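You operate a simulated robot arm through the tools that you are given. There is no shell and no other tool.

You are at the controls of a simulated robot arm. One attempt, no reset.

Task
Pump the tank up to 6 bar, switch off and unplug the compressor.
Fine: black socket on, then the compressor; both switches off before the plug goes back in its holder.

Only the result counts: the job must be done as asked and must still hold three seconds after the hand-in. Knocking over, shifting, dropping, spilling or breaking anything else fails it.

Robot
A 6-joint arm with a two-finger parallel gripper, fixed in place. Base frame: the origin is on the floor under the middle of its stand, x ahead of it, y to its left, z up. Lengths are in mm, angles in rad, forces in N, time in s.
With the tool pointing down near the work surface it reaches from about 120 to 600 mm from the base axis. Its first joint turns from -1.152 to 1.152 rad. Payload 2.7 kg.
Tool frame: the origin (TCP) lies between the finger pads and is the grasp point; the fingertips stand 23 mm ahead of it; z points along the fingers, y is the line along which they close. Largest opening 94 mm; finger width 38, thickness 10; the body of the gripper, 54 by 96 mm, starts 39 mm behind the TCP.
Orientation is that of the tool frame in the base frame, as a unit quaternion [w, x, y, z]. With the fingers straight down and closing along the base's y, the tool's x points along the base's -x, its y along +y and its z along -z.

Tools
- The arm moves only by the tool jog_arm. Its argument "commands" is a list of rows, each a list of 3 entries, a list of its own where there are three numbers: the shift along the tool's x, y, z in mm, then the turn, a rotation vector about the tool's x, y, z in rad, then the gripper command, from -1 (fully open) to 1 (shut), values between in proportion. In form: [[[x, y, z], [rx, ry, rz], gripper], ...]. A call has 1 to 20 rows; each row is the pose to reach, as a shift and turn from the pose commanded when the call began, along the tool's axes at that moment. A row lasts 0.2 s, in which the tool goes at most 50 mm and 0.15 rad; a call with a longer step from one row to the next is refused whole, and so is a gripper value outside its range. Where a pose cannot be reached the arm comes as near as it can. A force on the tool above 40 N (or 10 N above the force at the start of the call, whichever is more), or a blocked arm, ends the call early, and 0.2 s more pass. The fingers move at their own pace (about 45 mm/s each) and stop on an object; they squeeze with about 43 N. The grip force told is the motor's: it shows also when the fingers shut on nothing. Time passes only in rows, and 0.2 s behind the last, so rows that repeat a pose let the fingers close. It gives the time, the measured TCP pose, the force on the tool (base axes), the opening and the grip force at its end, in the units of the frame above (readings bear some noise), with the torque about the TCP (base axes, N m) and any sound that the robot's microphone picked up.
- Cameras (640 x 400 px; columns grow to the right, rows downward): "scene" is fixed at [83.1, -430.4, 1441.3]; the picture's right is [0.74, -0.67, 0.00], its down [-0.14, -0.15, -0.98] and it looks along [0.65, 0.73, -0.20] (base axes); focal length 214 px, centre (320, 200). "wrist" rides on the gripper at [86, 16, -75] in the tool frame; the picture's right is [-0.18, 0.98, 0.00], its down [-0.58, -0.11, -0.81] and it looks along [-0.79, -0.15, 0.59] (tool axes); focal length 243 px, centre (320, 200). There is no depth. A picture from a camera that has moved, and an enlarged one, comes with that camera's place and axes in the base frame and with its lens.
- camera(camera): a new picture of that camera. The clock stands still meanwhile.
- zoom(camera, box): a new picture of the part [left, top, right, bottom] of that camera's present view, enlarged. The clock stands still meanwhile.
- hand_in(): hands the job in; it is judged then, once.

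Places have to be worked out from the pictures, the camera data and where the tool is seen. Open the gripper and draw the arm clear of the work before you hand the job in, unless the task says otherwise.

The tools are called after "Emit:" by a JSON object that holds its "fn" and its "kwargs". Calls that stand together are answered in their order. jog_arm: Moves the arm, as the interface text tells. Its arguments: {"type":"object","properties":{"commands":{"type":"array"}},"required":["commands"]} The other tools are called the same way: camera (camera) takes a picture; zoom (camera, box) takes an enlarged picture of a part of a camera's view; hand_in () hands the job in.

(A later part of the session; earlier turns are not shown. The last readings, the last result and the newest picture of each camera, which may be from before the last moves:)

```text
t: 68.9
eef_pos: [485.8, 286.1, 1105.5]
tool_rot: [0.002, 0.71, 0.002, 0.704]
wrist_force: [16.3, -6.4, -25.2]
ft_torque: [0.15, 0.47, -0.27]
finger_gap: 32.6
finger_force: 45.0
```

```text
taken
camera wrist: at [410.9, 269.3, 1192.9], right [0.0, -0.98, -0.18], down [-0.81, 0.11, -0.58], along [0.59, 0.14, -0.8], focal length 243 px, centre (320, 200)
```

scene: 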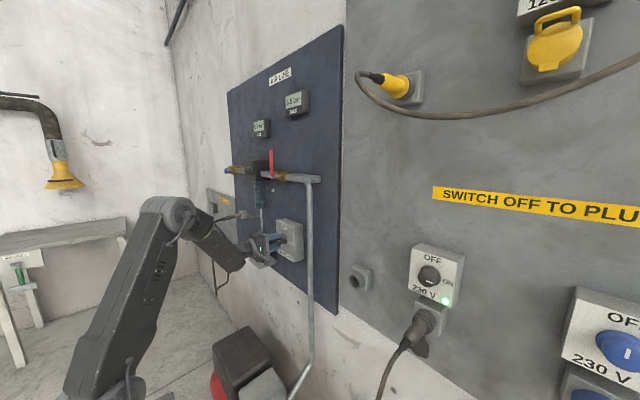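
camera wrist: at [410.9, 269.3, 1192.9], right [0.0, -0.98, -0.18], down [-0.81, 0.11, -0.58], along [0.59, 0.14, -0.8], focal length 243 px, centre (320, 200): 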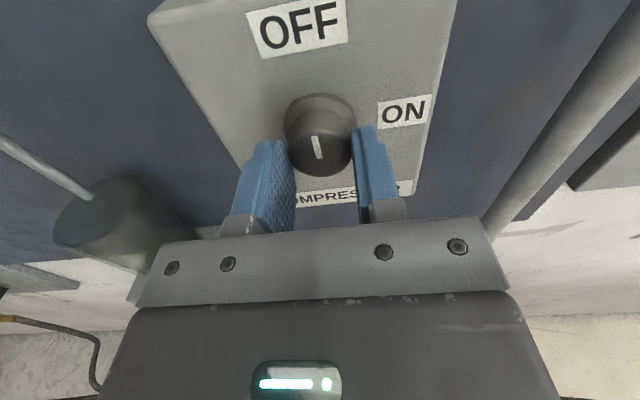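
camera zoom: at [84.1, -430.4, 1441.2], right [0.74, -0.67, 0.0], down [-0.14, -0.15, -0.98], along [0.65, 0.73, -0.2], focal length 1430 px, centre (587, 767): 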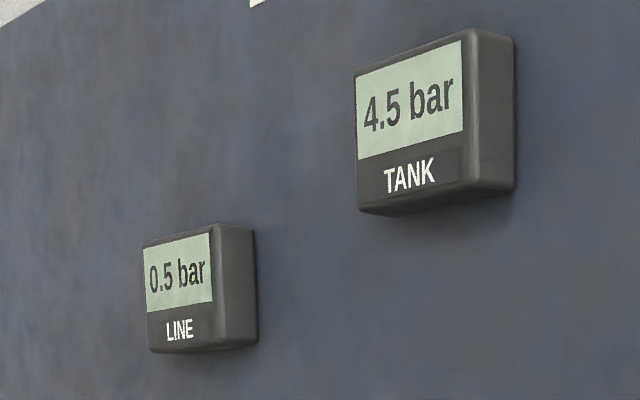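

TANK now shows 4.5 bar, so the switch cuts out early in the return turn. I hold briefly, easing the 4 mm vertical strain, to confirm it is off.

Emit:
{"fn": "jog_arm", "kwargs": {"commands": [[[-1.5, 0, 0], [0, 0, 0], 1], [[-3, 0, 0], [0, 0, 0], 1], [[-3, 0, 0], [0, 0, 0], 1]]}}

Emit:
{"fn": "zoom", "kwargs": {"camera": "scene", "box": [245, 85, 315, 145]}}

Emit:
{"fn": "zoom", "kwargs": {"camera": "wrist", "box": [270, 80, 370, 180]}}

```text
t: 69.7
eef_pos: [484.6, 286.7, 1106.5]
tool_rot: [0.001, 0.707, 0.0, 0.707]
wrist_force: [-2.0, -12.7, -11.4]
ft_torque: [0.01, 1.5, -0.25]
finger_gap: 32.7
finger_force: 44.6
```

```text
6.67 times, centred on (280, 115) of scene
camera zoom: at [83.3, -430.7, 1441.2], right [0.74, -0.67, 0.0], down [-0.14, -0.15, -0.98], along [0.65, 0.73, -0.2], focal length 1430 px, centre (587, 767)
```

zoom: 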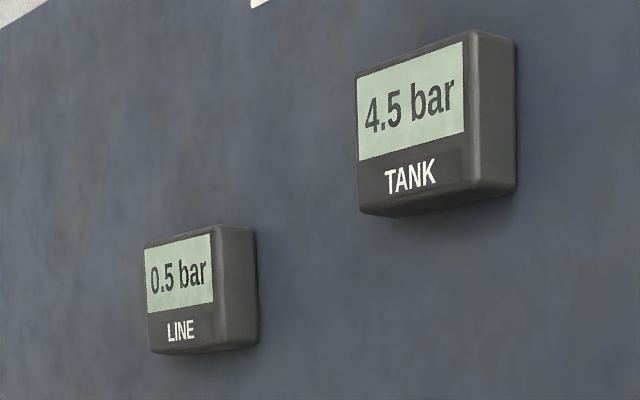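

```text
4.00 times, centred on (320, 130) of wrist
camera zoom: at [410.2, 269.1, 1192.4], right [0.0, -0.98, -0.18], down [-0.81, 0.11, -0.58], along [0.59, 0.15, -0.79], focal length 970 px, centre (320, 480)
```

zoom: 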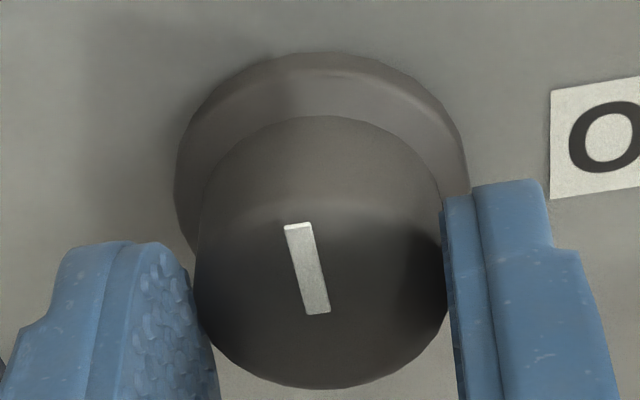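

TANK stays at 4.5 bar with the switch off and the knob pointer upright. That cycle added exactly 1.5 bar, and I need another 1.5, so I repeat it with checks. Turning ON again.

Emit:
{"fn": "jog_arm", "kwargs": {"commands": [[[0, 0, 0], [0, 0, 0.13], 1], [[0, 0, 0], [0, 0, 0.26], 1], [[0, 0, 0], [0, 0, 0.39], 1], [[0, 0, 0], [0, 0, 0.52], 1], [[0, 0, 0], [0, 0, 0.65], 1], [[0, 0, 0], [0, 0, 0.78], 1], [[0, 0, 0], [0, 0, 0.91], 1], [[0, 0, 0], [0, 0, 1.04], 1], [[0, 0, 0], [0, 0, 1.17], 1], [[0, 0, 0], [0, 0, 1.3], 1], [[0, 0, 0], [0, 0, 1.43], 1], [[0, 0, 0], [0, 0, 1.56], 1], [[0, 0, 0], [0, 0, 1.5708], 1]]}}

Emit:
{"fn": "zoom", "kwargs": {"camera": "scene", "box": [245, 85, 315, 145]}}

```text
t: 72.5
eef_pos: [486.1, 284.7, 1104.9]
tool_rot: [0.499, -0.498, 0.502, -0.501]
wrist_force: [-1.5, -21.4, -7.0]
ft_torque: [-0.24, 0.27, -0.24]
finger_gap: 32.3
finger_force: 44.9
```

```text
6.67 times, centred on (280, 115) of scene
camera zoom: at [83.2, -431.0, 1441.1], right [0.74, -0.67, 0.0], down [-0.14, -0.15, -0.98], along [0.65, 0.73, -0.2], focal length 1430 px, centre (587, 767)
```

zoom: 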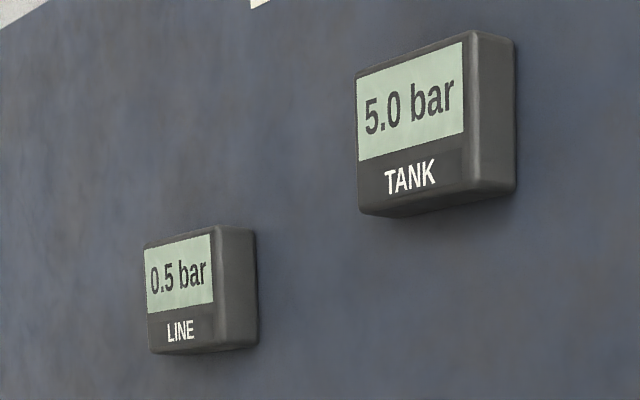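

Exactly 5.0 bar as expected. I hold one second more (expect 5.5).

Emit:
{"fn": "jog_arm", "kwargs": {"commands": [[[0, 0, 0], [0, 0, 0], 1], [[0, 0, 0], [0, 0, 0], 1], [[0, 0, 0], [0, 0, 0], 1], [[0, 0, 0], [0, 0, 0], 1]]}}

Emit:
{"fn": "zoom", "kwargs": {"camera": "scene", "box": [245, 85, 315, 145]}}

```text
t: 73.5
eef_pos: [484.5, 284.0, 1105.9]
tool_rot: [-0.499, 0.499, -0.501, 0.502]
wrist_force: [-1.3, -20.8, -9.2]
ft_torque: [-0.12, 0.16, -0.57]
finger_gap: 32.6
finger_force: 45.1
```

```text
6.67 times, centred on (280, 115) of scene
camera zoom: at [83.2, -431.0, 1441.1], right [0.74, -0.67, 0.0], down [-0.14, -0.15, -0.98], along [0.65, 0.73, -0.2], focal length 1430 px, centre (587, 767)
```

zoom: 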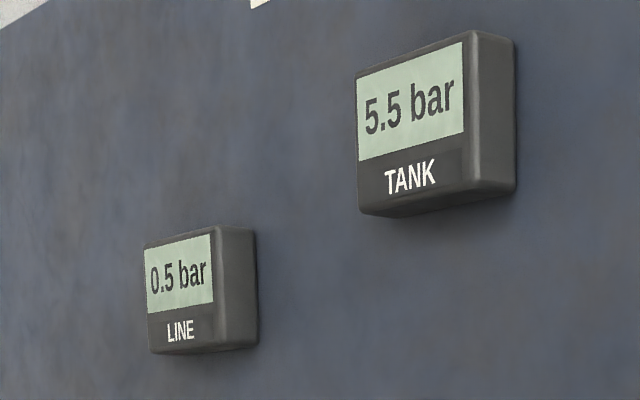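

5.5 bar, on schedule. I run the same hold-and-turn-off sequence as before, which added 0.5 bar.

Emit:
{"fn": "jog_arm", "kwargs": {"commands": [[[0, 0, 0], [0, 0, 0], 1], [[0, 0, 0], [0, 0, 0], 1], [[0, 0, 0], [0, 0, 0], 1], [[0, 0, 0], [0, 0, 0], 1], [[0, 0, 0], [0, 0, -0.15], 1], [[0, 0, 0], [0, 0, -0.3], 1], [[0, 0, 0], [0, 0, -0.45], 1], [[0, 0, 0], [0, 0, -0.6], 1], [[0, 0, 0], [0, 0, -0.75], 1], [[0, 0, 0], [0, 0, -0.9], 1], [[0, 0, 0], [0, 0, -1.05], 1], [[0, 0, 0], [0, 0, -1.2], 1], [[0, 0, 0], [0, 0, -1.35], 1], [[0, 0, 0], [0, 0, -1.5], 1], [[0, 0, 0], [0, 0, -1.5708], 1]]}}

Emit:
{"fn": "zoom", "kwargs": {"camera": "scene", "box": [245, 85, 315, 145]}}

Emit:
{"fn": "zoom", "kwargs": {"camera": "wrist", "box": [230, 40, 410, 200]}}

```text
t: 76.7
eef_pos: [485.2, 286.6, 1106.7]
tool_rot: [0.001, 0.707, 0.0, 0.707]
wrist_force: [5.5, -13.0, -5.7]
ft_torque: [0.0, 0.18, -0.45]
finger_gap: 32.7
finger_force: 45.2
```

```text
6.67 times, centred on (280, 115) of scene
camera zoom: at [83.4, -430.8, 1441.2], right [0.74, -0.67, 0.0], down [-0.14, -0.15, -0.98], along [0.65, 0.73, -0.2], focal length 1430 px, centre (587, 767)
```

zoom: 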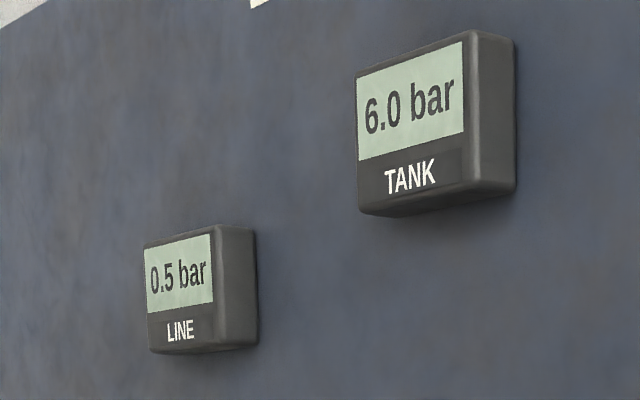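

```text
2.50 times, centred on (320, 120) of wrist
camera zoom: at [410.2, 269.2, 1192.1], right [0.0, -0.98, -0.18], down [-0.81, 0.11, -0.58], along [0.59, 0.15, -0.79], focal length 606 px, centre (320, 400)
```

zoom: 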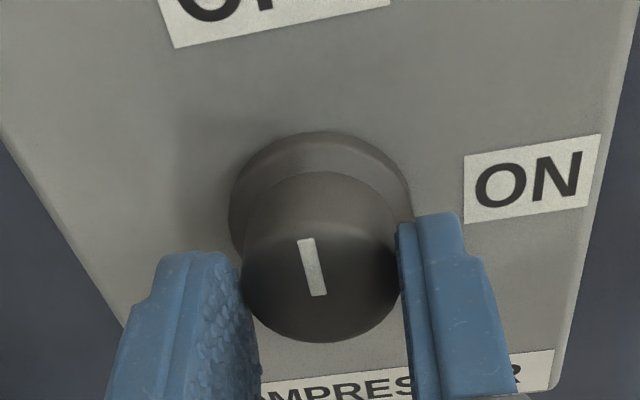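

TANK 6.0 bar with the compressor knob at OFF. I release, back out straight, and check that the reading holds.

Emit:
{"fn": "jog_arm", "kwargs": {"commands": [[[0, 0, 0], [0, 0, 0], -0.08], [[0, 0, 0], [0, 0, 0], -0.08], [[0, 0, 0], [0, 0, 0], -0.08], [[0, 0, -15], [0, 0, 0], -0.08], [[0, 0, -40], [0, 0, 0], -0.08], [[0, 0, -70], [0, 0, 0], -0.08], [[0, 0, -90], [0, 0, 0], -0.08], [[0, 0, -90], [0, 0, 0], -0.08]]}}

Emit:
{"fn": "zoom", "kwargs": {"camera": "scene", "box": [245, 85, 315, 145]}}

Emit:
{"fn": "camera", "kwargs": {"camera": "wrist"}}

Emit:
{"fn": "camera", "kwargs": {"camera": "scene"}}

```text
t: 78.5
eef_pos: [395.3, 286.5, 1105.4]
tool_rot: [0.001, 0.706, 0.0, 0.708]
wrist_force: [0.0, 0.1, -0.3]
ft_torque: [0.0, 0.02, 0.01]
finger_gap: 51.0
finger_force: 0.0
```

```text
6.67 times, centred on (280, 115) of scene
camera zoom: at [83.1, -430.4, 1441.3], right [0.74, -0.67, 0.0], down [-0.14, -0.15, -0.98], along [0.65, 0.73, -0.2], focal length 1430 px, centre (587, 767)
```

zoom: 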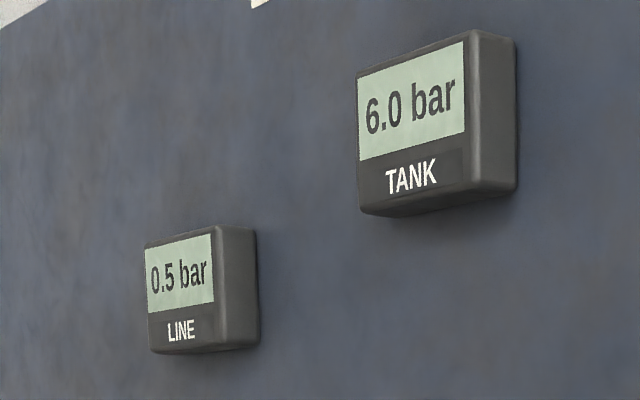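

```text
taken
camera wrist: at [319.7, 269.8, 1191.8], right [0.0, -0.98, -0.18], down [-0.81, 0.11, -0.58], along [0.59, 0.15, -0.79], focal length 243 px, centre (320, 200)
```

wrist: 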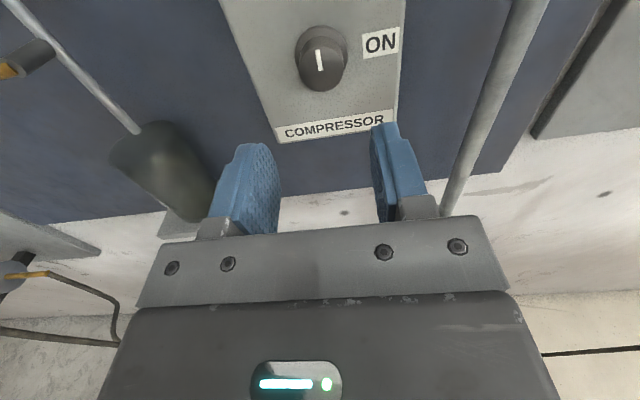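

```text
taken
```

scene: 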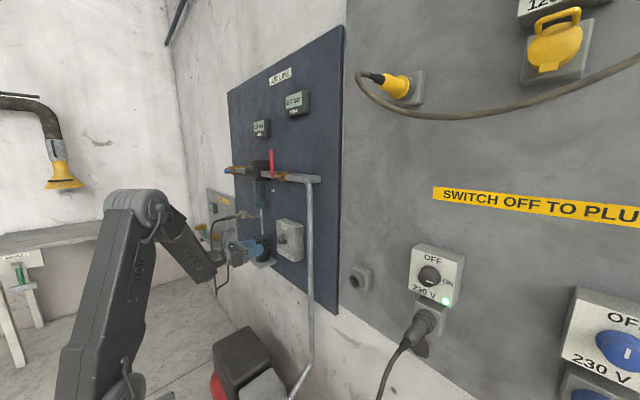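

6.0 bar holds with the compressor off. Next I go back to the black socket: rise, pitch down, unwind, cross, and pitch up, using the path proven before.

Emit:
{"fn": "jog_arm", "kwargs": {"commands": [[[32, 9, 1], [0, 0, 0], -0.08], [[64, 18, 2], [0, 0, 0], -0.08], [[96, 27, 3], [0, 0, 0], -0.08], [[127, 36, 5], [0, 0, 0], -0.08], [[127, 36, -2], [0, -0.13, 0], -0.08], [[127, 36, -9], [0, -0.26, 0], -0.08], [[127, 36, -16], [0, -0.39, 0], -0.08], [[127, 36, -23], [0, -0.52, 0], -0.08], [[127, 36, -30], [0, -0.65, 0], -0.08], [[127, 36, -37], [0, -0.78, 0], -0.08]]}}

```text
t: 80.7
eef_pos: [357.0, 249.9, 1232.6]
tool_rot: [0.0, 0.923, 0.001, 0.385]
wrist_force: [-0.3, 0.3, -0.4]
ft_torque: [0.0, 0.02, 0.0]
finger_gap: 50.8
finger_force: 0.0
```

I finish pitching down.

Emit:
{"fn": "jog_arm", "kwargs": {"commands": [[[-3, 0, -3], [0, -0.13, 0], -0.08], [[-6, 0, -6], [0, -0.26, 0], -0.08], [[-9, 0, -9], [0, -0.39, 0], -0.08], [[-12, 0, -12], [0, -0.52, 0], -0.08], [[-15, 0, -15], [0, -0.65, 0], -0.08], [[-17, 0, -18], [0, -0.79, 0], -0.08], [[-17, 0, -18], [0, -0.79, 0], -0.08]]}}

```text
t: 82.3
eef_pos: [331.5, 250.5, 1232.7]
tool_rot: [0.0, 1.0, 0.0, 0.0]
wrist_force: [0.3, -0.5, 0.2]
ft_torque: [0.0, 0.01, -0.01]
finger_gap: 50.6
finger_force: 0.1
```

Tool down. I cross to y≈-150 while unwinding the last joint.

Emit:
{"fn": "jog_arm", "kwargs": {"commands": [[[0, 25, 0], [0, 0, 0.15], -0.08], [[0, 50, 0], [0, 0, 0.3], -0.08], [[0, 75, 0], [0, 0, 0.45], -0.08], [[0, 100, 0], [0, 0, 0.6], -0.08], [[0, 125, 0], [0, 0, 0.75], -0.08], [[0, 150, 0], [0, 0, 0.9], -0.08], [[0, 175, 0], [0, 0, 1.05], -0.08], [[0, 200, 0], [0, 0, 1.2], -0.08], [[0, 225, 0], [0, 0, 1.35], -0.08], [[0, 250, 0], [0, 0, 1.5], -0.08], [[0, 275, 0], [0, 0, 1.65], -0.08], [[0, 300, 0], [0, 0, 1.8], -0.08], [[0, 325, 0], [0, 0, 1.95], -0.08], [[0, 350, 0], [0, 0, 2.1], -0.08], [[0, 375, 0], [0, 0, 2.25], -0.08], [[0, 400, 0], [0, 0, 2.4], -0.08], [[0, 400, 0], [0, 0, 2.4], -0.08]]}}

Emit:
{"fn": "jog_arm", "kwargs": {"commands": [[[0, 0, 0], [0, 0, 0.15], -0.08], [[0, 0, 0], [0, 0, 0.3], -0.08], [[0, 0, 0], [0, 0, 0.45], -0.08], [[0, 0, 0], [0, 0, 0.6], -0.08], [[0, 0, 0], [0, 0, 0.75], -0.08], [[0, 0, 0], [0, 0, 0.9], -0.08], [[0, 0, 0], [0, 0, 1.05], -0.08], [[0, 0, 0], [0, 0, 1.2], -0.08], [[0, 0, 0], [0, 0, 1.35], -0.08], [[0, 0, 0], [0, 0, 1.5], -0.08], [[0, 0, 0], [0, 0, 1.65], -0.08], [[0, 0, 0], [0, 0, 1.8], -0.08], [[0, 0, 0], [0, 0, 1.95], -0.08], [[0, 0, 0], [0, 0, 2.1], -0.08], [[0, 0, 0], [0, 0, 2.25], -0.08], [[0, 0, 0], [0, 0, 2.4], -0.08], [[0, 0, 0], [0, 0, 2.5], -0.08]]}}

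Emit:
{"fn": "jog_arm", "kwargs": {"commands": [[[0, 0, 0], [0, 0, 0.15], -0.08], [[0, 0, 0], [0, 0, 0.3], -0.08], [[0, 0, 0], [0, 0, 0.45], -0.08], [[0, 0, 0], [0, 0, 0.6], -0.08], [[0, 0, 0], [0, 0, 0.75], -0.08], [[0, 0, 0], [0, 0, 0.9], -0.08], [[0, 0, 0], [0, 0, 1.05], -0.08], [[0, 0, 0], [0, 0, 1.2], -0.08], [[0, 0, 0], [0, 0, 1.35], -0.08], [[0, 0, 0], [0, 0, 1.3832], -0.08], [[0, 0, 0], [0, 0, 1.3832], -0.08]]}}

```text
t: 85.9
eef_pos: [332.4, -150.6, 1234.2]
tool_rot: [0.002, -0.361, 0.933, -0.001]
wrist_force: [-0.8, 0.6, -0.9]
ft_torque: [-0.03, -0.02, -0.01]
finger_gap: 50.7
finger_force: 0.0
```

```text
t: 89.5
eef_pos: [332.5, -150.7, 1234.5]
tool_rot: [0.002, 0.771, 0.636, 0.001]
wrist_force: [0.8, 0.0, -0.5]
ft_torque: [-0.03, 0.0, 0.04]
finger_gap: 50.6
finger_force: 0.1
```

```text
t: 91.9
eef_pos: [333.4, -151.6, 1232.9]
tool_rot: [0.001, 1.0, -0.001, 0.001]
wrist_force: [0.3, -0.9, -0.1]
ft_torque: [0.04, 0.02, 0.0]
finger_gap: 51.0
finger_force: 0.1
```

Unwound and on the right-hand side. I pitch up as at the start, in two stages.

Emit:
{"fn": "jog_arm", "kwargs": {"commands": [[[7, 3, 0], [0, 0.14, 0], -0.08], [[14, 6, 0], [0, 0.28, 0], -0.08], [[21, 9, 0], [0, 0.42, 0], -0.08], [[28, 12, 0], [0, 0.56, 0], -0.08], [[35, 15, 0], [0, 0.7, 0], -0.08], [[42, 18, 0], [0, 0.84, 0], -0.08], [[49, 21, 0], [0, 0.98, 0], -0.08], [[49, 21, 0], [0, 0.98, 0], -0.08]]}}

```text
t: 93.7
eef_pos: [382.4, -171.0, 1234.4]
tool_rot: [0.002, 0.881, -0.001, 0.472]
wrist_force: [-0.4, -0.5, 0.1]
ft_torque: [0.02, 0.03, 0.0]
finger_gap: 50.6
finger_force: 0.0
```

On track. I finish levelling.

Emit:
{"fn": "jog_arm", "kwargs": {"commands": [[[0, 0, 0], [0, 0.12, 0], -0.08], [[0, 0, 0], [0, 0.24, 0], -0.08], [[0, 0, 0], [0, 0.36, 0], -0.08], [[0, 0, 0], [0, 0.48, 0], -0.08], [[0, 0, 0], [0, 0.588, 0], -0.08], [[0, 0, 0], [0, 0.588, 0], -0.08]]}}

Emit:
{"fn": "zoom", "kwargs": {"camera": "scene", "box": [245, 85, 315, 145]}}

```text
t: 95.1
eef_pos: [380.1, -170.9, 1233.7]
tool_rot: [-0.001, 0.707, 0.002, 0.707]
wrist_force: [-0.7, -0.6, 0.6]
ft_torque: [0.01, -0.04, -0.02]
finger_gap: 50.9
finger_force: 0.0
```

```text
6.67 times, centred on (280, 115) of scene
camera zoom: at [83.1, -430.4, 1441.3], right [0.74, -0.67, 0.0], down [-0.14, -0.15, -0.98], along [0.65, 0.73, -0.2], focal length 1430 px, centre (587, 767)
```

zoom: 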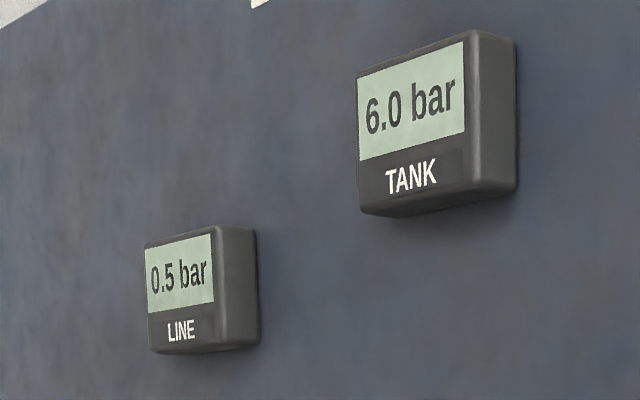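

6.0 bar holds. I move in front of the black switch knob (known axis y≈-279.6, z≈1189.8).

Emit:
{"fn": "jog_arm", "kwargs": {"commands": [[[-9, 22, 4], [0, 0, 0], -0.08], [[-18, 44, 8], [0, 0, 0], -0.08], [[-27, 66, 12], [0, 0, 0], -0.08], [[-36, 88, 20], [0, 0, 0], -0.08], [[-44, 108.7, 35], [0, 0, 0], -0.08], [[-44, 108.7, 55], [0, 0, 0], -0.08], [[-44, 108.7, 80], [0, 0, 0], -0.08], [[-44, 108.7, 80], [0, 0, 0], -0.08], [[-44, 108.7, 80], [0, 0, 0], -0.08]]}}

Emit:
{"fn": "camera", "kwargs": {"camera": "wrist"}}

Emit:
{"fn": "zoom", "kwargs": {"camera": "wrist", "box": [270, 70, 380, 170]}}

```text
t: 97.1
eef_pos: [462.1, -279.0, 1189.3]
tool_rot: [0.001, 0.708, 0.001, 0.707]
wrist_force: [0.6, 0.3, 1.1]
ft_torque: [0.01, 0.04, -0.03]
finger_gap: 50.7
finger_force: 0.0
```

```text
taken
camera wrist: at [387.7, -295.6, 1275.1], right [0.0, -0.98, -0.18], down [-0.81, 0.11, -0.58], along [0.59, 0.15, -0.79], focal length 243 px, centre (320, 200)
```

wrist: 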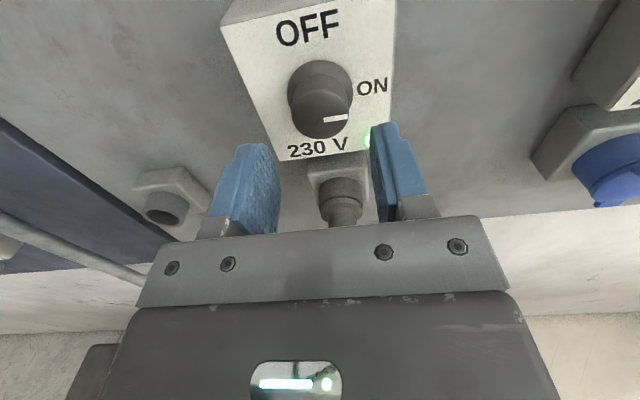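

```text
4.00 times, centred on (325, 120) of wrist
camera zoom: at [387.7, -295.6, 1275.1], right [0.0, -0.98, -0.18], down [-0.81, 0.11, -0.58], along [0.59, 0.15, -0.79], focal length 970 px, centre (300, 520)
```

zoom: 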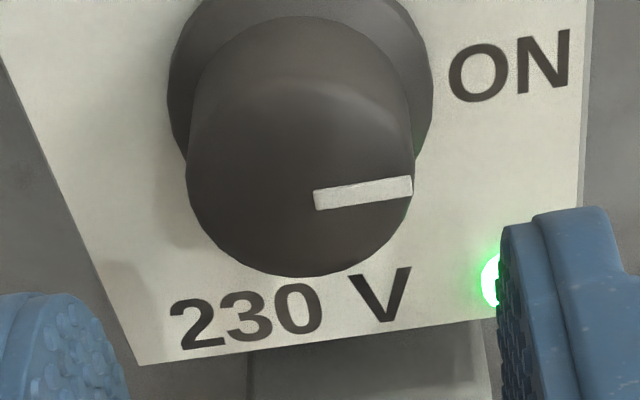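

Aligned with the knob axis. I advance to TCP x≈495, grip, and check forces.

Emit:
{"fn": "jog_arm", "kwargs": {"commands": [[[0.5, 0, 16], [0, 0, 0], -0.08], [[0.5, 0, 33], [0, 0, 0], -0.08], [[0.5, 0, 33], [0, 0, 0], -0.08], [[0.5, 0, 33], [0, 0, 0], 0.25], [[0.5, 0, 33], [0, 0, 0], 1], [[0.5, 0, 33], [0, 0, 0], 1]]}}

```text
t: 98.5
eef_pos: [496.0, -278.9, 1188.9]
tool_rot: [0.001, 0.707, -0.001, 0.707]
wrist_force: [4.3, -2.1, -1.0]
ft_torque: [0.02, -0.01, -0.11]
finger_gap: 33.0
finger_force: 45.6
```

Firm, well-centred grip. I turn the black switch 90° back to OFF.

Emit:
{"fn": "jog_arm", "kwargs": {"commands": [[[0, 0, 0], [0, 0, -0.13], 1], [[0, 0, 0], [0, 0, -0.26], 1], [[0, 0, 0], [0, 0, -0.39], 1], [[0, 0, 0], [0, 0, -0.52], 1], [[0, 0, 0], [0, 0, -0.65], 1], [[0, 0, 0], [0, 0, -0.78], 1], [[0, 0, 0], [0, 0, -0.91], 1], [[0, 0, 0], [0, 0, -1.04], 1], [[0, 0, 0], [0, 0, -1.17], 1], [[0, 0, 0], [0, 0, -1.3], 1], [[0, 0, 0], [0, 0, -1.43], 1], [[0, 0, 0], [0, 0, -1.56], 1], [[0, 0, 0], [0, 0, -1.5708], 1]]}}

Emit:
{"fn": "camera", "kwargs": {"camera": "wrist"}}

Emit:
{"fn": "zoom", "kwargs": {"camera": "scene", "box": [370, 230, 480, 310]}}

```text
t: 101.3
eef_pos: [494.1, -280.8, 1190.5]
tool_rot: [0.501, 0.501, 0.5, 0.498]
wrist_force: [20.3, -16.2, -0.3]
ft_torque: [0.08, -0.06, -0.68]
finger_gap: 33.0
finger_force: 45.6
```

```text
taken
camera wrist: at [420.3, -194.3, 1206.4], right [0.0, -0.18, 0.98], down [-0.81, -0.58, -0.11], along [0.59, -0.79, -0.15], focal length 243 px, centre (320, 200)
```

wrist: 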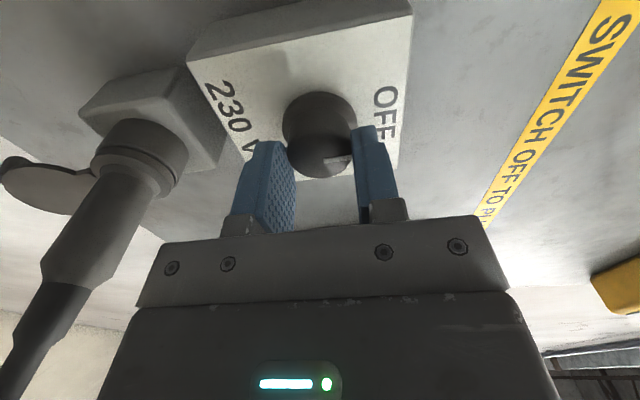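

```text
5.00 times, centred on (425, 270) of scene
camera zoom: at [83.8, -431.0, 1441.1], right [0.74, -0.67, 0.0], down [-0.14, -0.15, -0.98], along [0.65, 0.73, -0.2], focal length 1072 px, centre (-205, -150)
```

zoom: 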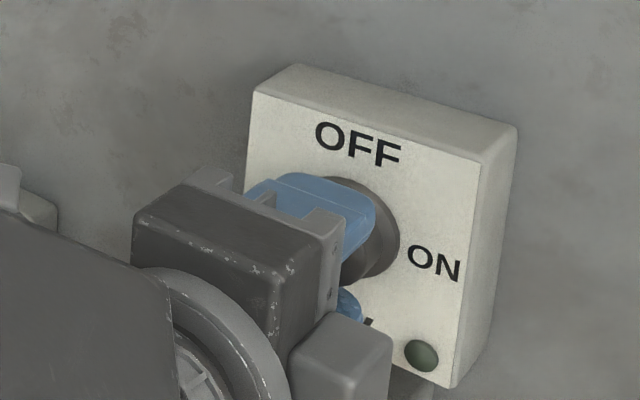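

The lamp is dark, so the black socket is off. I release, back out, and then look at the plug and holder.

Emit:
{"fn": "jog_arm", "kwargs": {"commands": [[[0, 0, 0], [0, 0, 0], -0.08], [[0, 0, 0], [0, 0, 0], -0.08], [[0, 0, 0], [0, 0, 0], -0.08], [[0, 0, -15], [0, 0, 0], -0.08], [[0, 0, -40], [0, 0, 0], -0.08], [[0, 0, -70], [0, 0, 0], -0.08], [[0, 0, -85], [0, 0, 0], -0.08], [[0, 0, -85], [0, 0, 0], -0.08]]}}

Emit:
{"fn": "camera", "kwargs": {"camera": "wrist"}}

Emit:
{"fn": "camera", "kwargs": {"camera": "scene"}}

Emit:
{"fn": "zoom", "kwargs": {"camera": "scene", "box": [340, 230, 480, 370]}}

```text
t: 103.1
eef_pos: [408.3, -279.9, 1190.3]
tool_rot: [0.5, 0.5, 0.501, 0.499]
wrist_force: [0.7, -0.3, 1.2]
ft_torque: [-0.03, 0.01, 0.02]
finger_gap: 50.8
finger_force: 0.1
```

```text
taken
camera wrist: at [334.3, -193.9, 1206.4], right [0.0, -0.18, 0.98], down [-0.81, -0.58, -0.11], along [0.59, -0.79, -0.15], focal length 243 px, centre (320, 200)
```

wrist: 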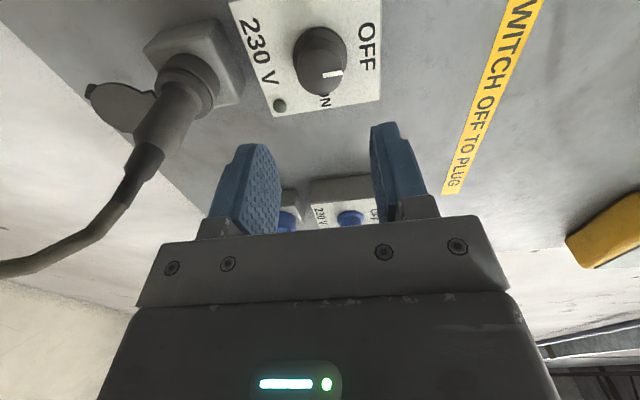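

```text
taken
```

scene: 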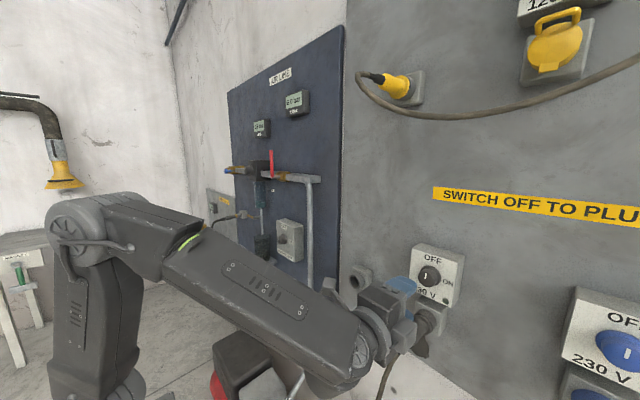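

```text
2.86 times, centred on (410, 300) of scene
camera zoom: at [83.1, -430.4, 1441.3], right [0.74, -0.67, 0.0], down [-0.14, -0.15, -0.98], along [0.65, 0.73, -0.2], focal length 613 px, centre (63, -86)
```

zoom: 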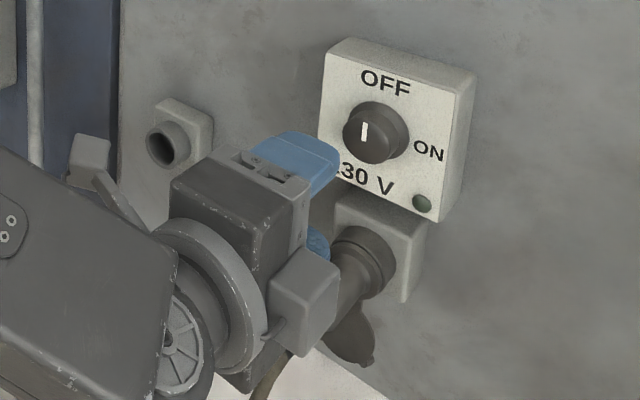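

The black switch is OFF and dark. I zoom on the plug for measuring.

Emit:
{"fn": "zoom", "kwargs": {"camera": "wrist", "box": [80, 10, 260, 200]}}

Emit:
{"fn": "zoom", "kwargs": {"camera": "wrist", "box": [120, 40, 230, 140]}}

```text
2.11 times, centred on (170, 105) of wrist
camera zoom: at [334.3, -193.9, 1206.4], right [0.0, -0.18, 0.98], down [-0.81, -0.58, -0.11], along [0.59, -0.79, -0.15], focal length 511 px, centre (636, 400)
```

zoom: 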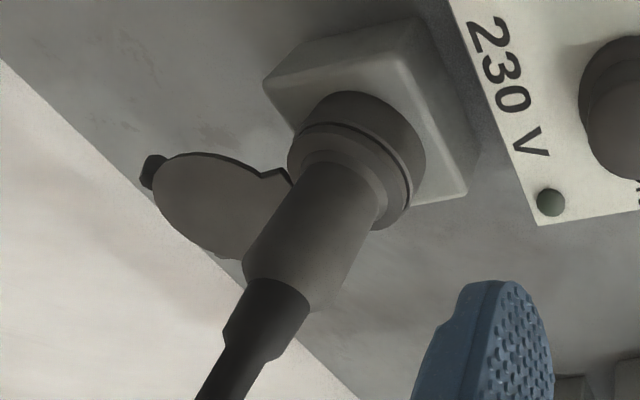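

```text
4.00 times, centred on (175, 90) of wrist
camera zoom: at [334.3, -193.9, 1206.4], right [0.0, -0.18, 0.98], down [-0.81, -0.58, -0.11], along [0.59, -0.79, -0.15], focal length 970 px, centre (900, 640)
```

zoom: 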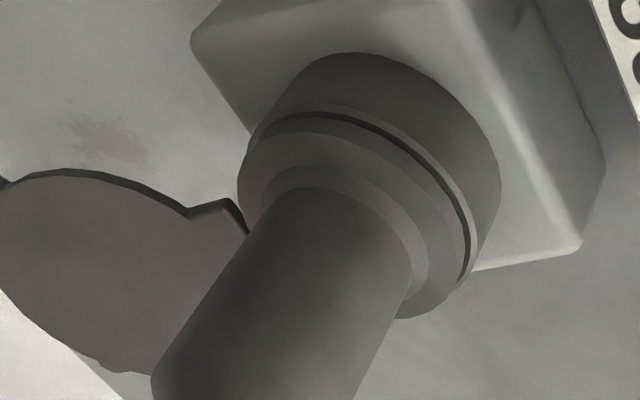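

Plug: body ≈26 mm thick, lying along x at y≈-280, z≈1076, from x≈458 to 512, with a wider rim just ahead and the cable coming straight out of its rear. So I must grip it from above with the tool steeply down. The holder ring's front is near (535,-80,1084); I move over for a better look at it first.

Emit:
{"fn": "jog_arm", "kwargs": {"commands": [[[16, -3, -2], [0, 0, 0.145], -0.08], [[32, -6, -4], [0, 0, 0.29], -0.08], [[48, -9, -6], [0, 0, 0.435], -0.08], [[64, -12, -8], [0, 0, 0.58], -0.08], [[80, -15, -8], [0, 0, 0.725], -0.08], [[96, -18, -8], [0, 0, 0.87], -0.08], [[112, -21, -8], [0, 0, 1.015], -0.08], [[128, -24, -8], [0, 0, 1.16], -0.08], [[144, -27, -8], [0, 0, 1.305], -0.08], [[160, -30, -8], [0, 0, 1.45], -0.08], [[180, -30, -8], [0, 0, 1.5708], -0.08], [[180, -30, -8], [0, 0, 1.5708], -0.08]]}}

Emit:
{"fn": "camera", "kwargs": {"camera": "wrist"}}

Emit:
{"fn": "zoom", "kwargs": {"camera": "scene", "box": [330, 240, 480, 370]}}

```text
t: 105.7
eef_pos: [401.2, -100.7, 1159.2]
tool_rot: [0.0, 0.707, -0.001, 0.707]
wrist_force: [0.8, -0.1, -0.2]
ft_torque: [-0.01, 0.02, 0.03]
finger_gap: 50.7
finger_force: 0.1
```

```text
taken
camera wrist: at [326.4, -116.8, 1245.4], right [0.0, -0.98, -0.19], down [-0.81, 0.11, -0.58], along [0.59, 0.15, -0.79], focal length 243 px, centre (320, 200)
```

wrist: 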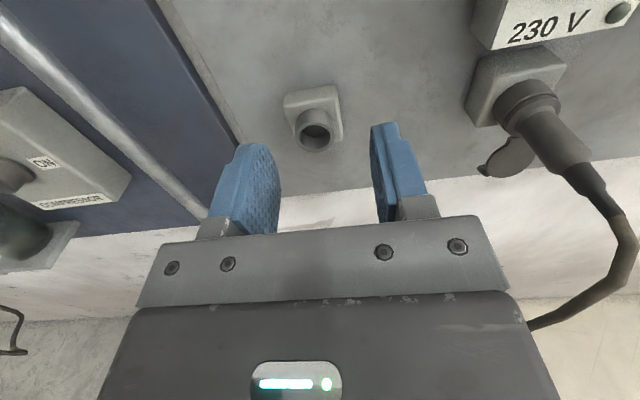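

```text
3.08 times, centred on (405, 305) of scene
camera zoom: at [83.1, -430.4, 1441.3], right [0.74, -0.67, 0.0], down [-0.14, -0.15, -0.98], along [0.65, 0.73, -0.2], focal length 660 px, centre (58, -123)
```

zoom: 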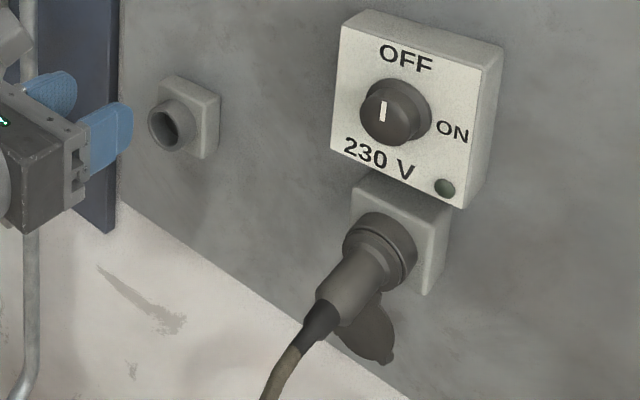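

Good view of both. I zoom on the holder and the plug from here.

Emit:
{"fn": "zoom", "kwargs": {"camera": "wrist", "box": [270, 75, 360, 165]}}

Emit:
{"fn": "zoom", "kwargs": {"camera": "wrist", "box": [460, 40, 640, 200]}}

Emit:
{"fn": "zoom", "kwargs": {"camera": "scene", "box": [355, 250, 395, 285]}}

Emit:
{"fn": "zoom", "kwargs": {"camera": "scene", "box": [395, 295, 455, 350]}}

```text
4.44 times, centred on (315, 120) of wrist
camera zoom: at [326.4, -116.8, 1245.4], right [0.0, -0.98, -0.19], down [-0.81, 0.11, -0.58], along [0.59, 0.15, -0.79], focal length 1078 px, centre (342, 556)
```

zoom: 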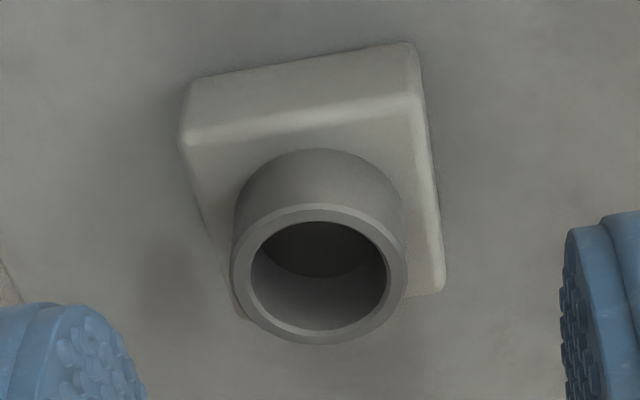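

```text
2.50 times, centred on (550, 120) of wrist
camera zoom: at [326.4, -116.8, 1245.4], right [0.0, -0.98, -0.19], down [-0.81, 0.11, -0.58], along [0.59, 0.15, -0.79], focal length 606 px, centre (-255, 400)
```

zoom: 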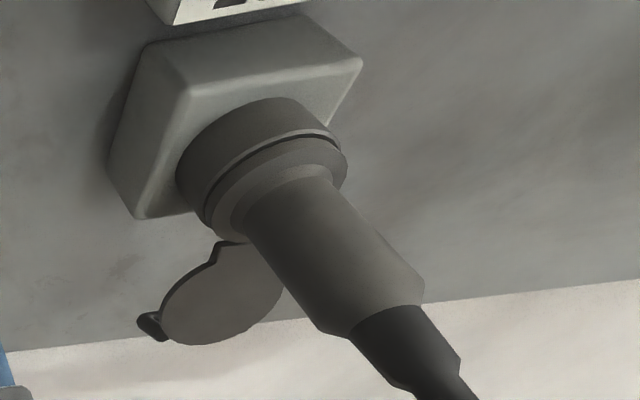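

```text
11.43 times, centred on (375, 268) of scene
camera zoom: at [83.1, -430.4, 1441.3], right [0.74, -0.67, 0.0], down [-0.14, -0.15, -0.98], along [0.65, 0.73, -0.2], focal length 2451 px, centre (-309, -571)
```

zoom: 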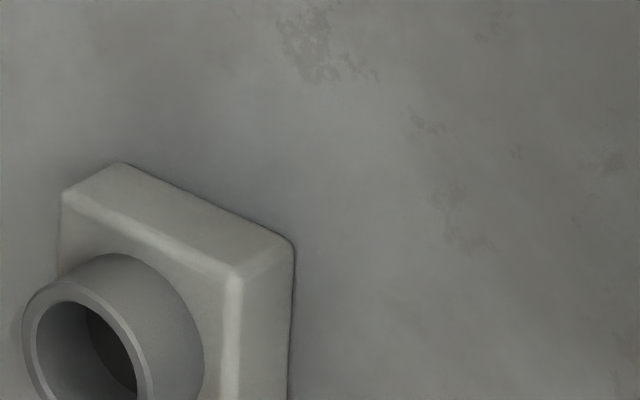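

```text
7.27 times, centred on (425, 322) of scene
camera zoom: at [83.1, -430.4, 1441.3], right [0.74, -0.67, 0.0], down [-0.14, -0.15, -0.98], along [0.65, 0.73, -0.2], focal length 1560 px, centre (-444, -691)
```

zoom: 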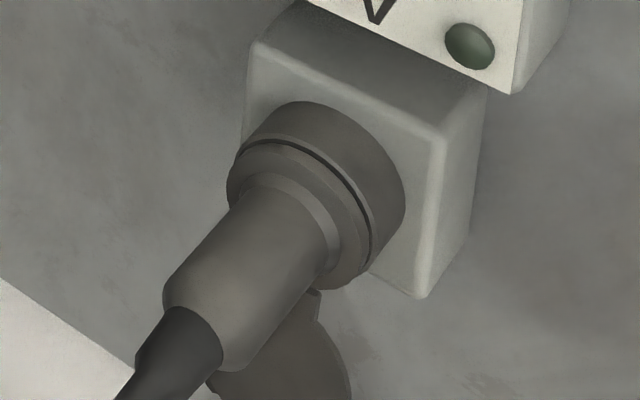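

Plug and holder sit at the same height, about 200 mm apart in y: plug axis y≈-280, holder y≈-80.5, with its mouth at x≈533. I pitch the tool down and roll it so the camera is behind, away from the switch box, to grip the plug from above.

Emit:
{"fn": "jog_arm", "kwargs": {"commands": [[[5, 5, -4], [0, -0.14, 0], -0.08], [[10, 10, -8], [0, -0.28, 0], -0.08], [[15, 15, -12], [0, -0.42, 0], -0.08], [[20, 20, -16], [0, -0.56, 0], -0.08], [[25, 25, -20], [0, -0.7, 0], -0.08], [[30, 30, -24], [0, -0.84, 0], -0.08], [[35, 35, -28], [0, -0.98, 0], -0.08], [[40, 40, -32], [0, -1.12, 0], -0.08], [[45, 45, -36], [0, -1.26, 0], -0.08], [[50, 50, -40], [0, -1.4, 0], -0.08], [[50, 50, -40], [0, -1.5, 0], -0.08], [[50, 50, -40], [0, -1.5708, 0], -0.08], [[50, 50, -40], [0, -1.5708, 0], -0.08]]}}

```text
t: 108.5
eef_pos: [361.5, -149.4, 1210.8]
tool_rot: [0.001, 1.0, 0.0, -0.001]
wrist_force: [0.5, -0.3, 0.5]
ft_torque: [0.02, 0.02, -0.01]
finger_gap: 50.6
finger_force: 0.1
```

Tool down. Now I roll it back half a turn.

Emit:
{"fn": "jog_arm", "kwargs": {"commands": [[[0, 0, 0], [0, 0, -0.15], -0.08], [[0, 0, 0], [0, 0, -0.3], -0.08], [[0, 0, 0], [0, 0, -0.45], -0.08], [[0, 0, 0], [0, 0, -0.6], -0.08], [[0, 0, 0], [0, 0, -0.75], -0.08], [[0, 0, 0], [0, 0, -0.9], -0.08], [[0, 0, 0], [0, 0, -1.05], -0.08], [[0, 0, 0], [0, 0, -1.2], -0.08], [[0, 0, 0], [0, 0, -1.35], -0.08], [[0, 0, 0], [0, 0, -1.5], -0.08], [[0, 0, 0], [0, 0, -1.65], -0.08], [[0, 0, 0], [0, 0, -1.8], -0.08], [[0, 0, 0], [0, 0, -1.95], -0.08], [[0, 0, 0], [0, 0, -2.1], -0.08], [[0, 0, 0], [0, 0, -2.25], -0.08], [[0, 0, 0], [0, 0, -2.4], -0.08]]}}

Emit:
{"fn": "jog_arm", "kwargs": {"commands": [[[0, 0, 0], [0, 0, -0.15], -0.08], [[0, 0, 0], [0, 0, -0.3], -0.08], [[0, 0, 0], [0, 0, -0.45], -0.08], [[0, 0, 0], [0, 0, -0.6], -0.08], [[0, 0, 0], [0, 0, -0.7416], -0.08], [[0, 0, 0], [0, 0, -0.7416], -0.08]]}}

```text
t: 111.9
eef_pos: [360.2, -149.8, 1210.8]
tool_rot: [0.0, 0.362, 0.932, 0.0]
wrist_force: [0.3, 0.1, -0.1]
ft_torque: [-0.01, 0.03, 0.03]
finger_gap: 50.5
finger_force: 0.0
```

```text
t: 113.3
eef_pos: [361.3, -149.8, 1211.3]
tool_rot: [0.0, -0.001, 1.0, 0.0]
wrist_force: [-0.4, 0.2, -0.5]
ft_torque: [0.0, 0.01, 0.04]
finger_gap: 50.8
finger_force: 0.0
```

Now I tilt 20° forward and move to a pre-grasp point about 110 mm up the tool axis from the plug body.

Emit:
{"fn": "jog_arm", "kwargs": {"commands": [[[-14, -22, 5], [0, -0.06, 0], -0.08], [[-28, -44, 10], [0, -0.12, 0], -0.08], [[-42, -66, 15], [0, -0.18, 0], -0.08], [[-56, -88, 20], [0, -0.24, 0], -0.08], [[-70, -110, 25], [0, -0.3, 0], -0.08], [[-81, -130, 30], [0, -0.349, 0], -0.08], [[-81, -130, 30], [0, -0.349, 0], -0.08]]}}

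Emit:
{"fn": "camera", "kwargs": {"camera": "wrist"}}

Emit:
{"fn": "camera", "kwargs": {"camera": "scene"}}

```text
t: 114.9
eef_pos: [443.1, -280.3, 1181.8]
tool_rot: [0.174, 0.001, 0.985, -0.002]
wrist_force: [0.4, 0.7, 0.3]
ft_torque: [0.0, 0.03, 0.06]
finger_gap: 51.0
finger_force: 0.0
```

```text
taken
camera wrist: at [336.2, -263.0, 1221.1], right [0.17, 0.98, 0.06], down [0.27, -0.11, 0.96], along [0.95, -0.15, -0.28], focal length 243 px, centre (320, 200)
```

wrist: 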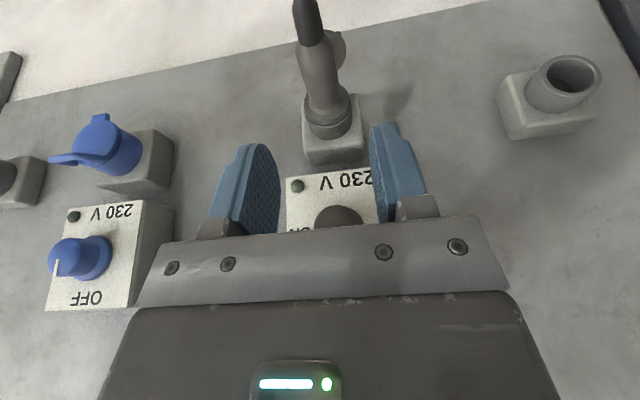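

```text
taken
```

scene: 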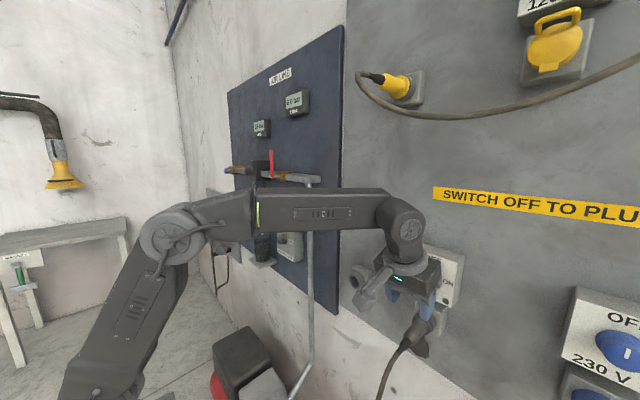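

From here the camera sees the plug and holder together. I zoom for the relative position.

Emit:
{"fn": "zoom", "kwargs": {"camera": "wrist", "box": [270, 0, 390, 180]}}

Emit:
{"fn": "zoom", "kwargs": {"camera": "wrist", "box": [480, 30, 620, 150]}}

```text
2.22 times, centred on (330, 90) of wrist
camera zoom: at [336.2, -263.0, 1221.1], right [0.17, 0.98, 0.06], down [0.27, -0.11, 0.96], along [0.95, -0.15, -0.28], focal length 539 px, centre (298, 444)
```

zoom: 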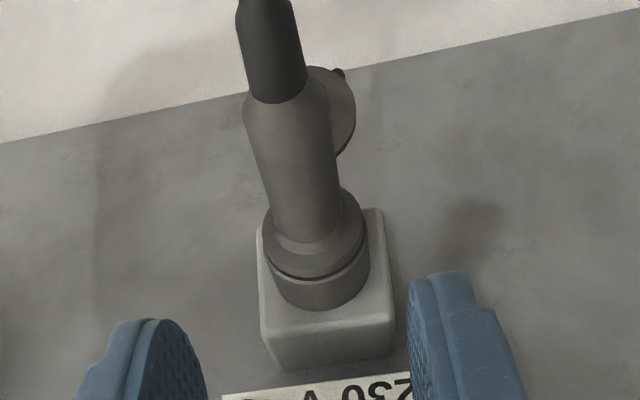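

```text
3.33 times, centred on (550, 90) of wrist
camera zoom: at [336.2, -263.0, 1221.1], right [0.17, 0.98, 0.06], down [0.27, -0.11, 0.96], along [0.95, -0.15, -0.28], focal length 809 px, centre (-447, 567)
```

zoom: 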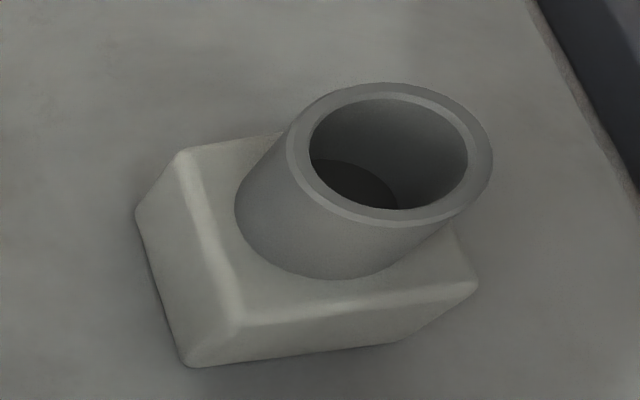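

The plug body spans x≈458–511 on y≈-280.3, z≈1080, and the holder mouth is at ≈(531,-80.5,1081), consistent with before. I descend along the tool axis, pausing 40 mm short.

Emit:
{"fn": "jog_arm", "kwargs": {"commands": [[[0, 0, 20], [0, 0, 0], -0.08], [[0, 0, 45], [0, 0, 0], -0.08], [[0, 0, 70], [0, 0, 0], -0.08], [[0, 0, 70], [0, 0, 0], -0.08]]}}

Emit:
{"fn": "camera", "kwargs": {"camera": "wrist"}}

Emit:
{"fn": "zoom", "kwargs": {"camera": "scene", "box": [340, 230, 480, 370]}}

```text
t: 115.9
eef_pos: [466.1, -279.0, 1113.6]
tool_rot: [0.174, -0.001, 0.985, -0.001]
wrist_force: [-0.2, 0.5, 0.3]
ft_torque: [-0.01, 0.01, -0.01]
finger_gap: 50.6
finger_force: 0.1
```

```text
taken
camera wrist: at [359.1, -263.7, 1153.8], right [0.17, 0.98, 0.06], down [0.27, -0.11, 0.96], along [0.95, -0.15, -0.28], focal length 243 px, centre (320, 200)
```

wrist: 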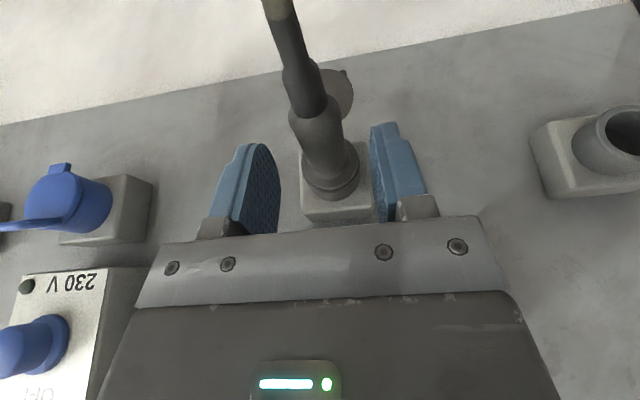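

```text
2.86 times, centred on (410, 300) of scene
camera zoom: at [83.1, -430.4, 1441.3], right [0.74, -0.67, 0.0], down [-0.14, -0.15, -0.98], along [0.65, 0.73, -0.2], focal length 613 px, centre (63, -86)
```

zoom: 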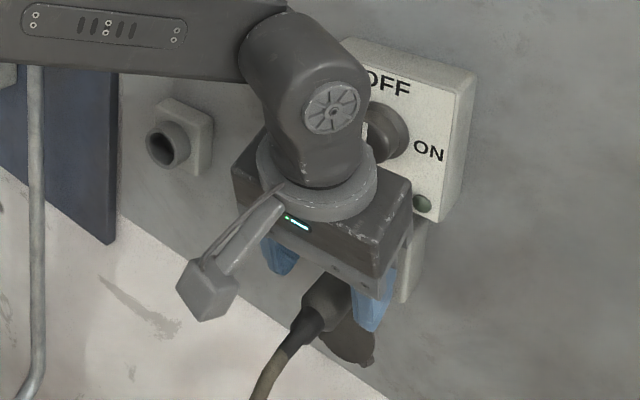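

Clearance to the switch knob works out to at least 15 mm. The plug is nicely between the fingers, so I go the last 39 mm.

Emit:
{"fn": "jog_arm", "kwargs": {"commands": [[[0, 0, 13], [0, 0, 0], -0.08], [[0, 0, 26], [0, 0, 0], -0.08], [[0, -1, 38], [0, 0, 0], -0.08], [[0, -1, 38], [0, 0, 0], -0.08]]}}

Emit:
{"fn": "camera", "kwargs": {"camera": "wrist"}}

Emit:
{"fn": "zoom", "kwargs": {"camera": "wrist", "box": [220, 90, 440, 240]}}

Emit:
{"fn": "zoom", "kwargs": {"camera": "scene", "box": [350, 240, 470, 370]}}

```text
t: 116.9
eef_pos: [480.2, -280.2, 1079.8]
tool_rot: [0.174, 0.0, 0.985, -0.001]
wrist_force: [0.4, 0.1, 0.4]
ft_torque: [-0.02, 0.04, -0.01]
finger_gap: 50.8
finger_force: 0.0
```

```text
taken
camera wrist: at [373.2, -264.5, 1119.5], right [0.17, 0.98, 0.06], down [0.27, -0.11, 0.96], along [0.95, -0.15, -0.28], focal length 243 px, centre (320, 200)
```

wrist: 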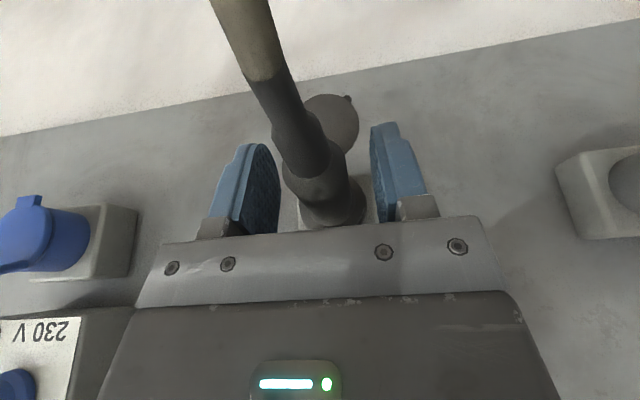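

```text
2.67 times, centred on (330, 165) of wrist
camera zoom: at [373.2, -264.5, 1119.5], right [0.17, 0.98, 0.06], down [0.27, -0.11, 0.96], along [0.95, -0.15, -0.28], focal length 647 px, centre (293, 293)
```

zoom: 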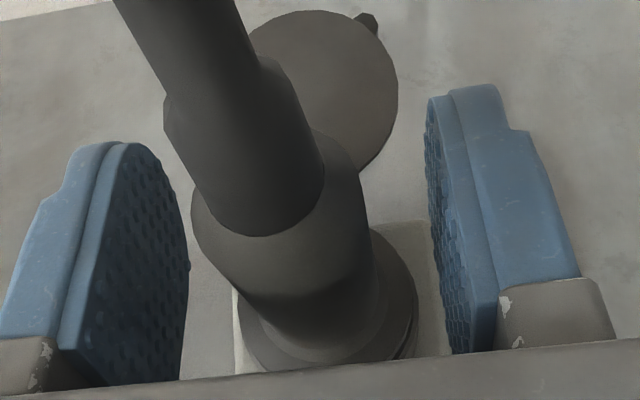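

```text
3.08 times, centred on (410, 305) of scene
camera zoom: at [83.1, -430.4, 1441.3], right [0.74, -0.67, 0.0], down [-0.14, -0.15, -0.98], along [0.65, 0.73, -0.2], focal length 660 px, centre (43, -123)
```

zoom: 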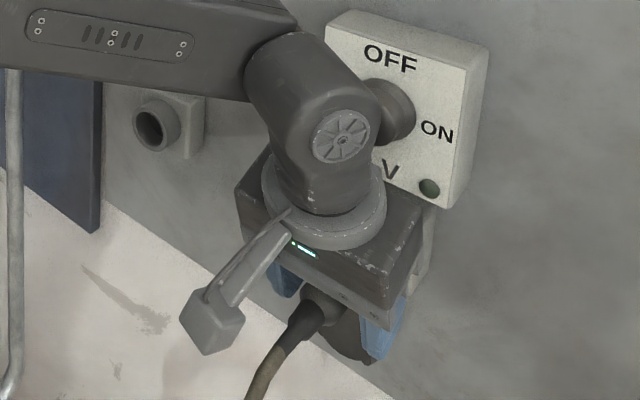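

The plug body sits between the pads, about 1 mm off centre. I nudge it and close.

Emit:
{"fn": "jog_arm", "kwargs": {"commands": [[[0, -1, 0], [0, 0, 0], -0.08], [[0, -1, 0], [0, 0, 0], 0.3], [[0, -1, 0], [0, 0, 0], 1], [[0, -1, 0], [0, 0, 0], 1], [[0, -1, 0], [0, 0, 0], 1]]}}

Emit:
{"fn": "camera", "kwargs": {"camera": "wrist"}}

```text
t: 118.1
eef_pos: [480.1, -281.7, 1078.8]
tool_rot: [0.174, 0.0, 0.985, 0.0]
wrist_force: [0.2, 9.0, -0.3]
ft_torque: [0.05, -0.03, 0.4]
finger_gap: 24.8
finger_force: 42.7
```

```text
taken
camera wrist: at [372.8, -265.4, 1119.3], right [0.17, 0.98, 0.06], down [0.27, -0.11, 0.96], along [0.95, -0.15, -0.29], focal length 243 px, centre (320, 200)
```

wrist: 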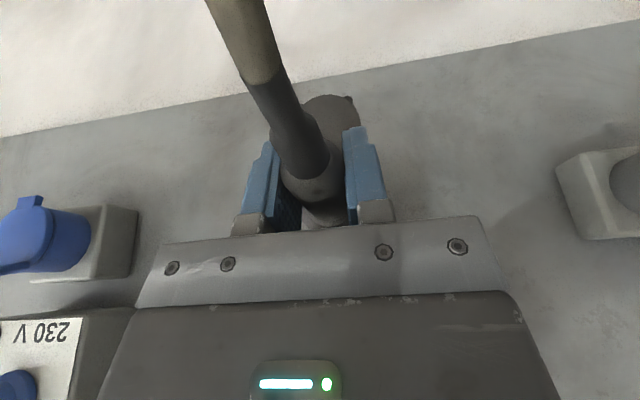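

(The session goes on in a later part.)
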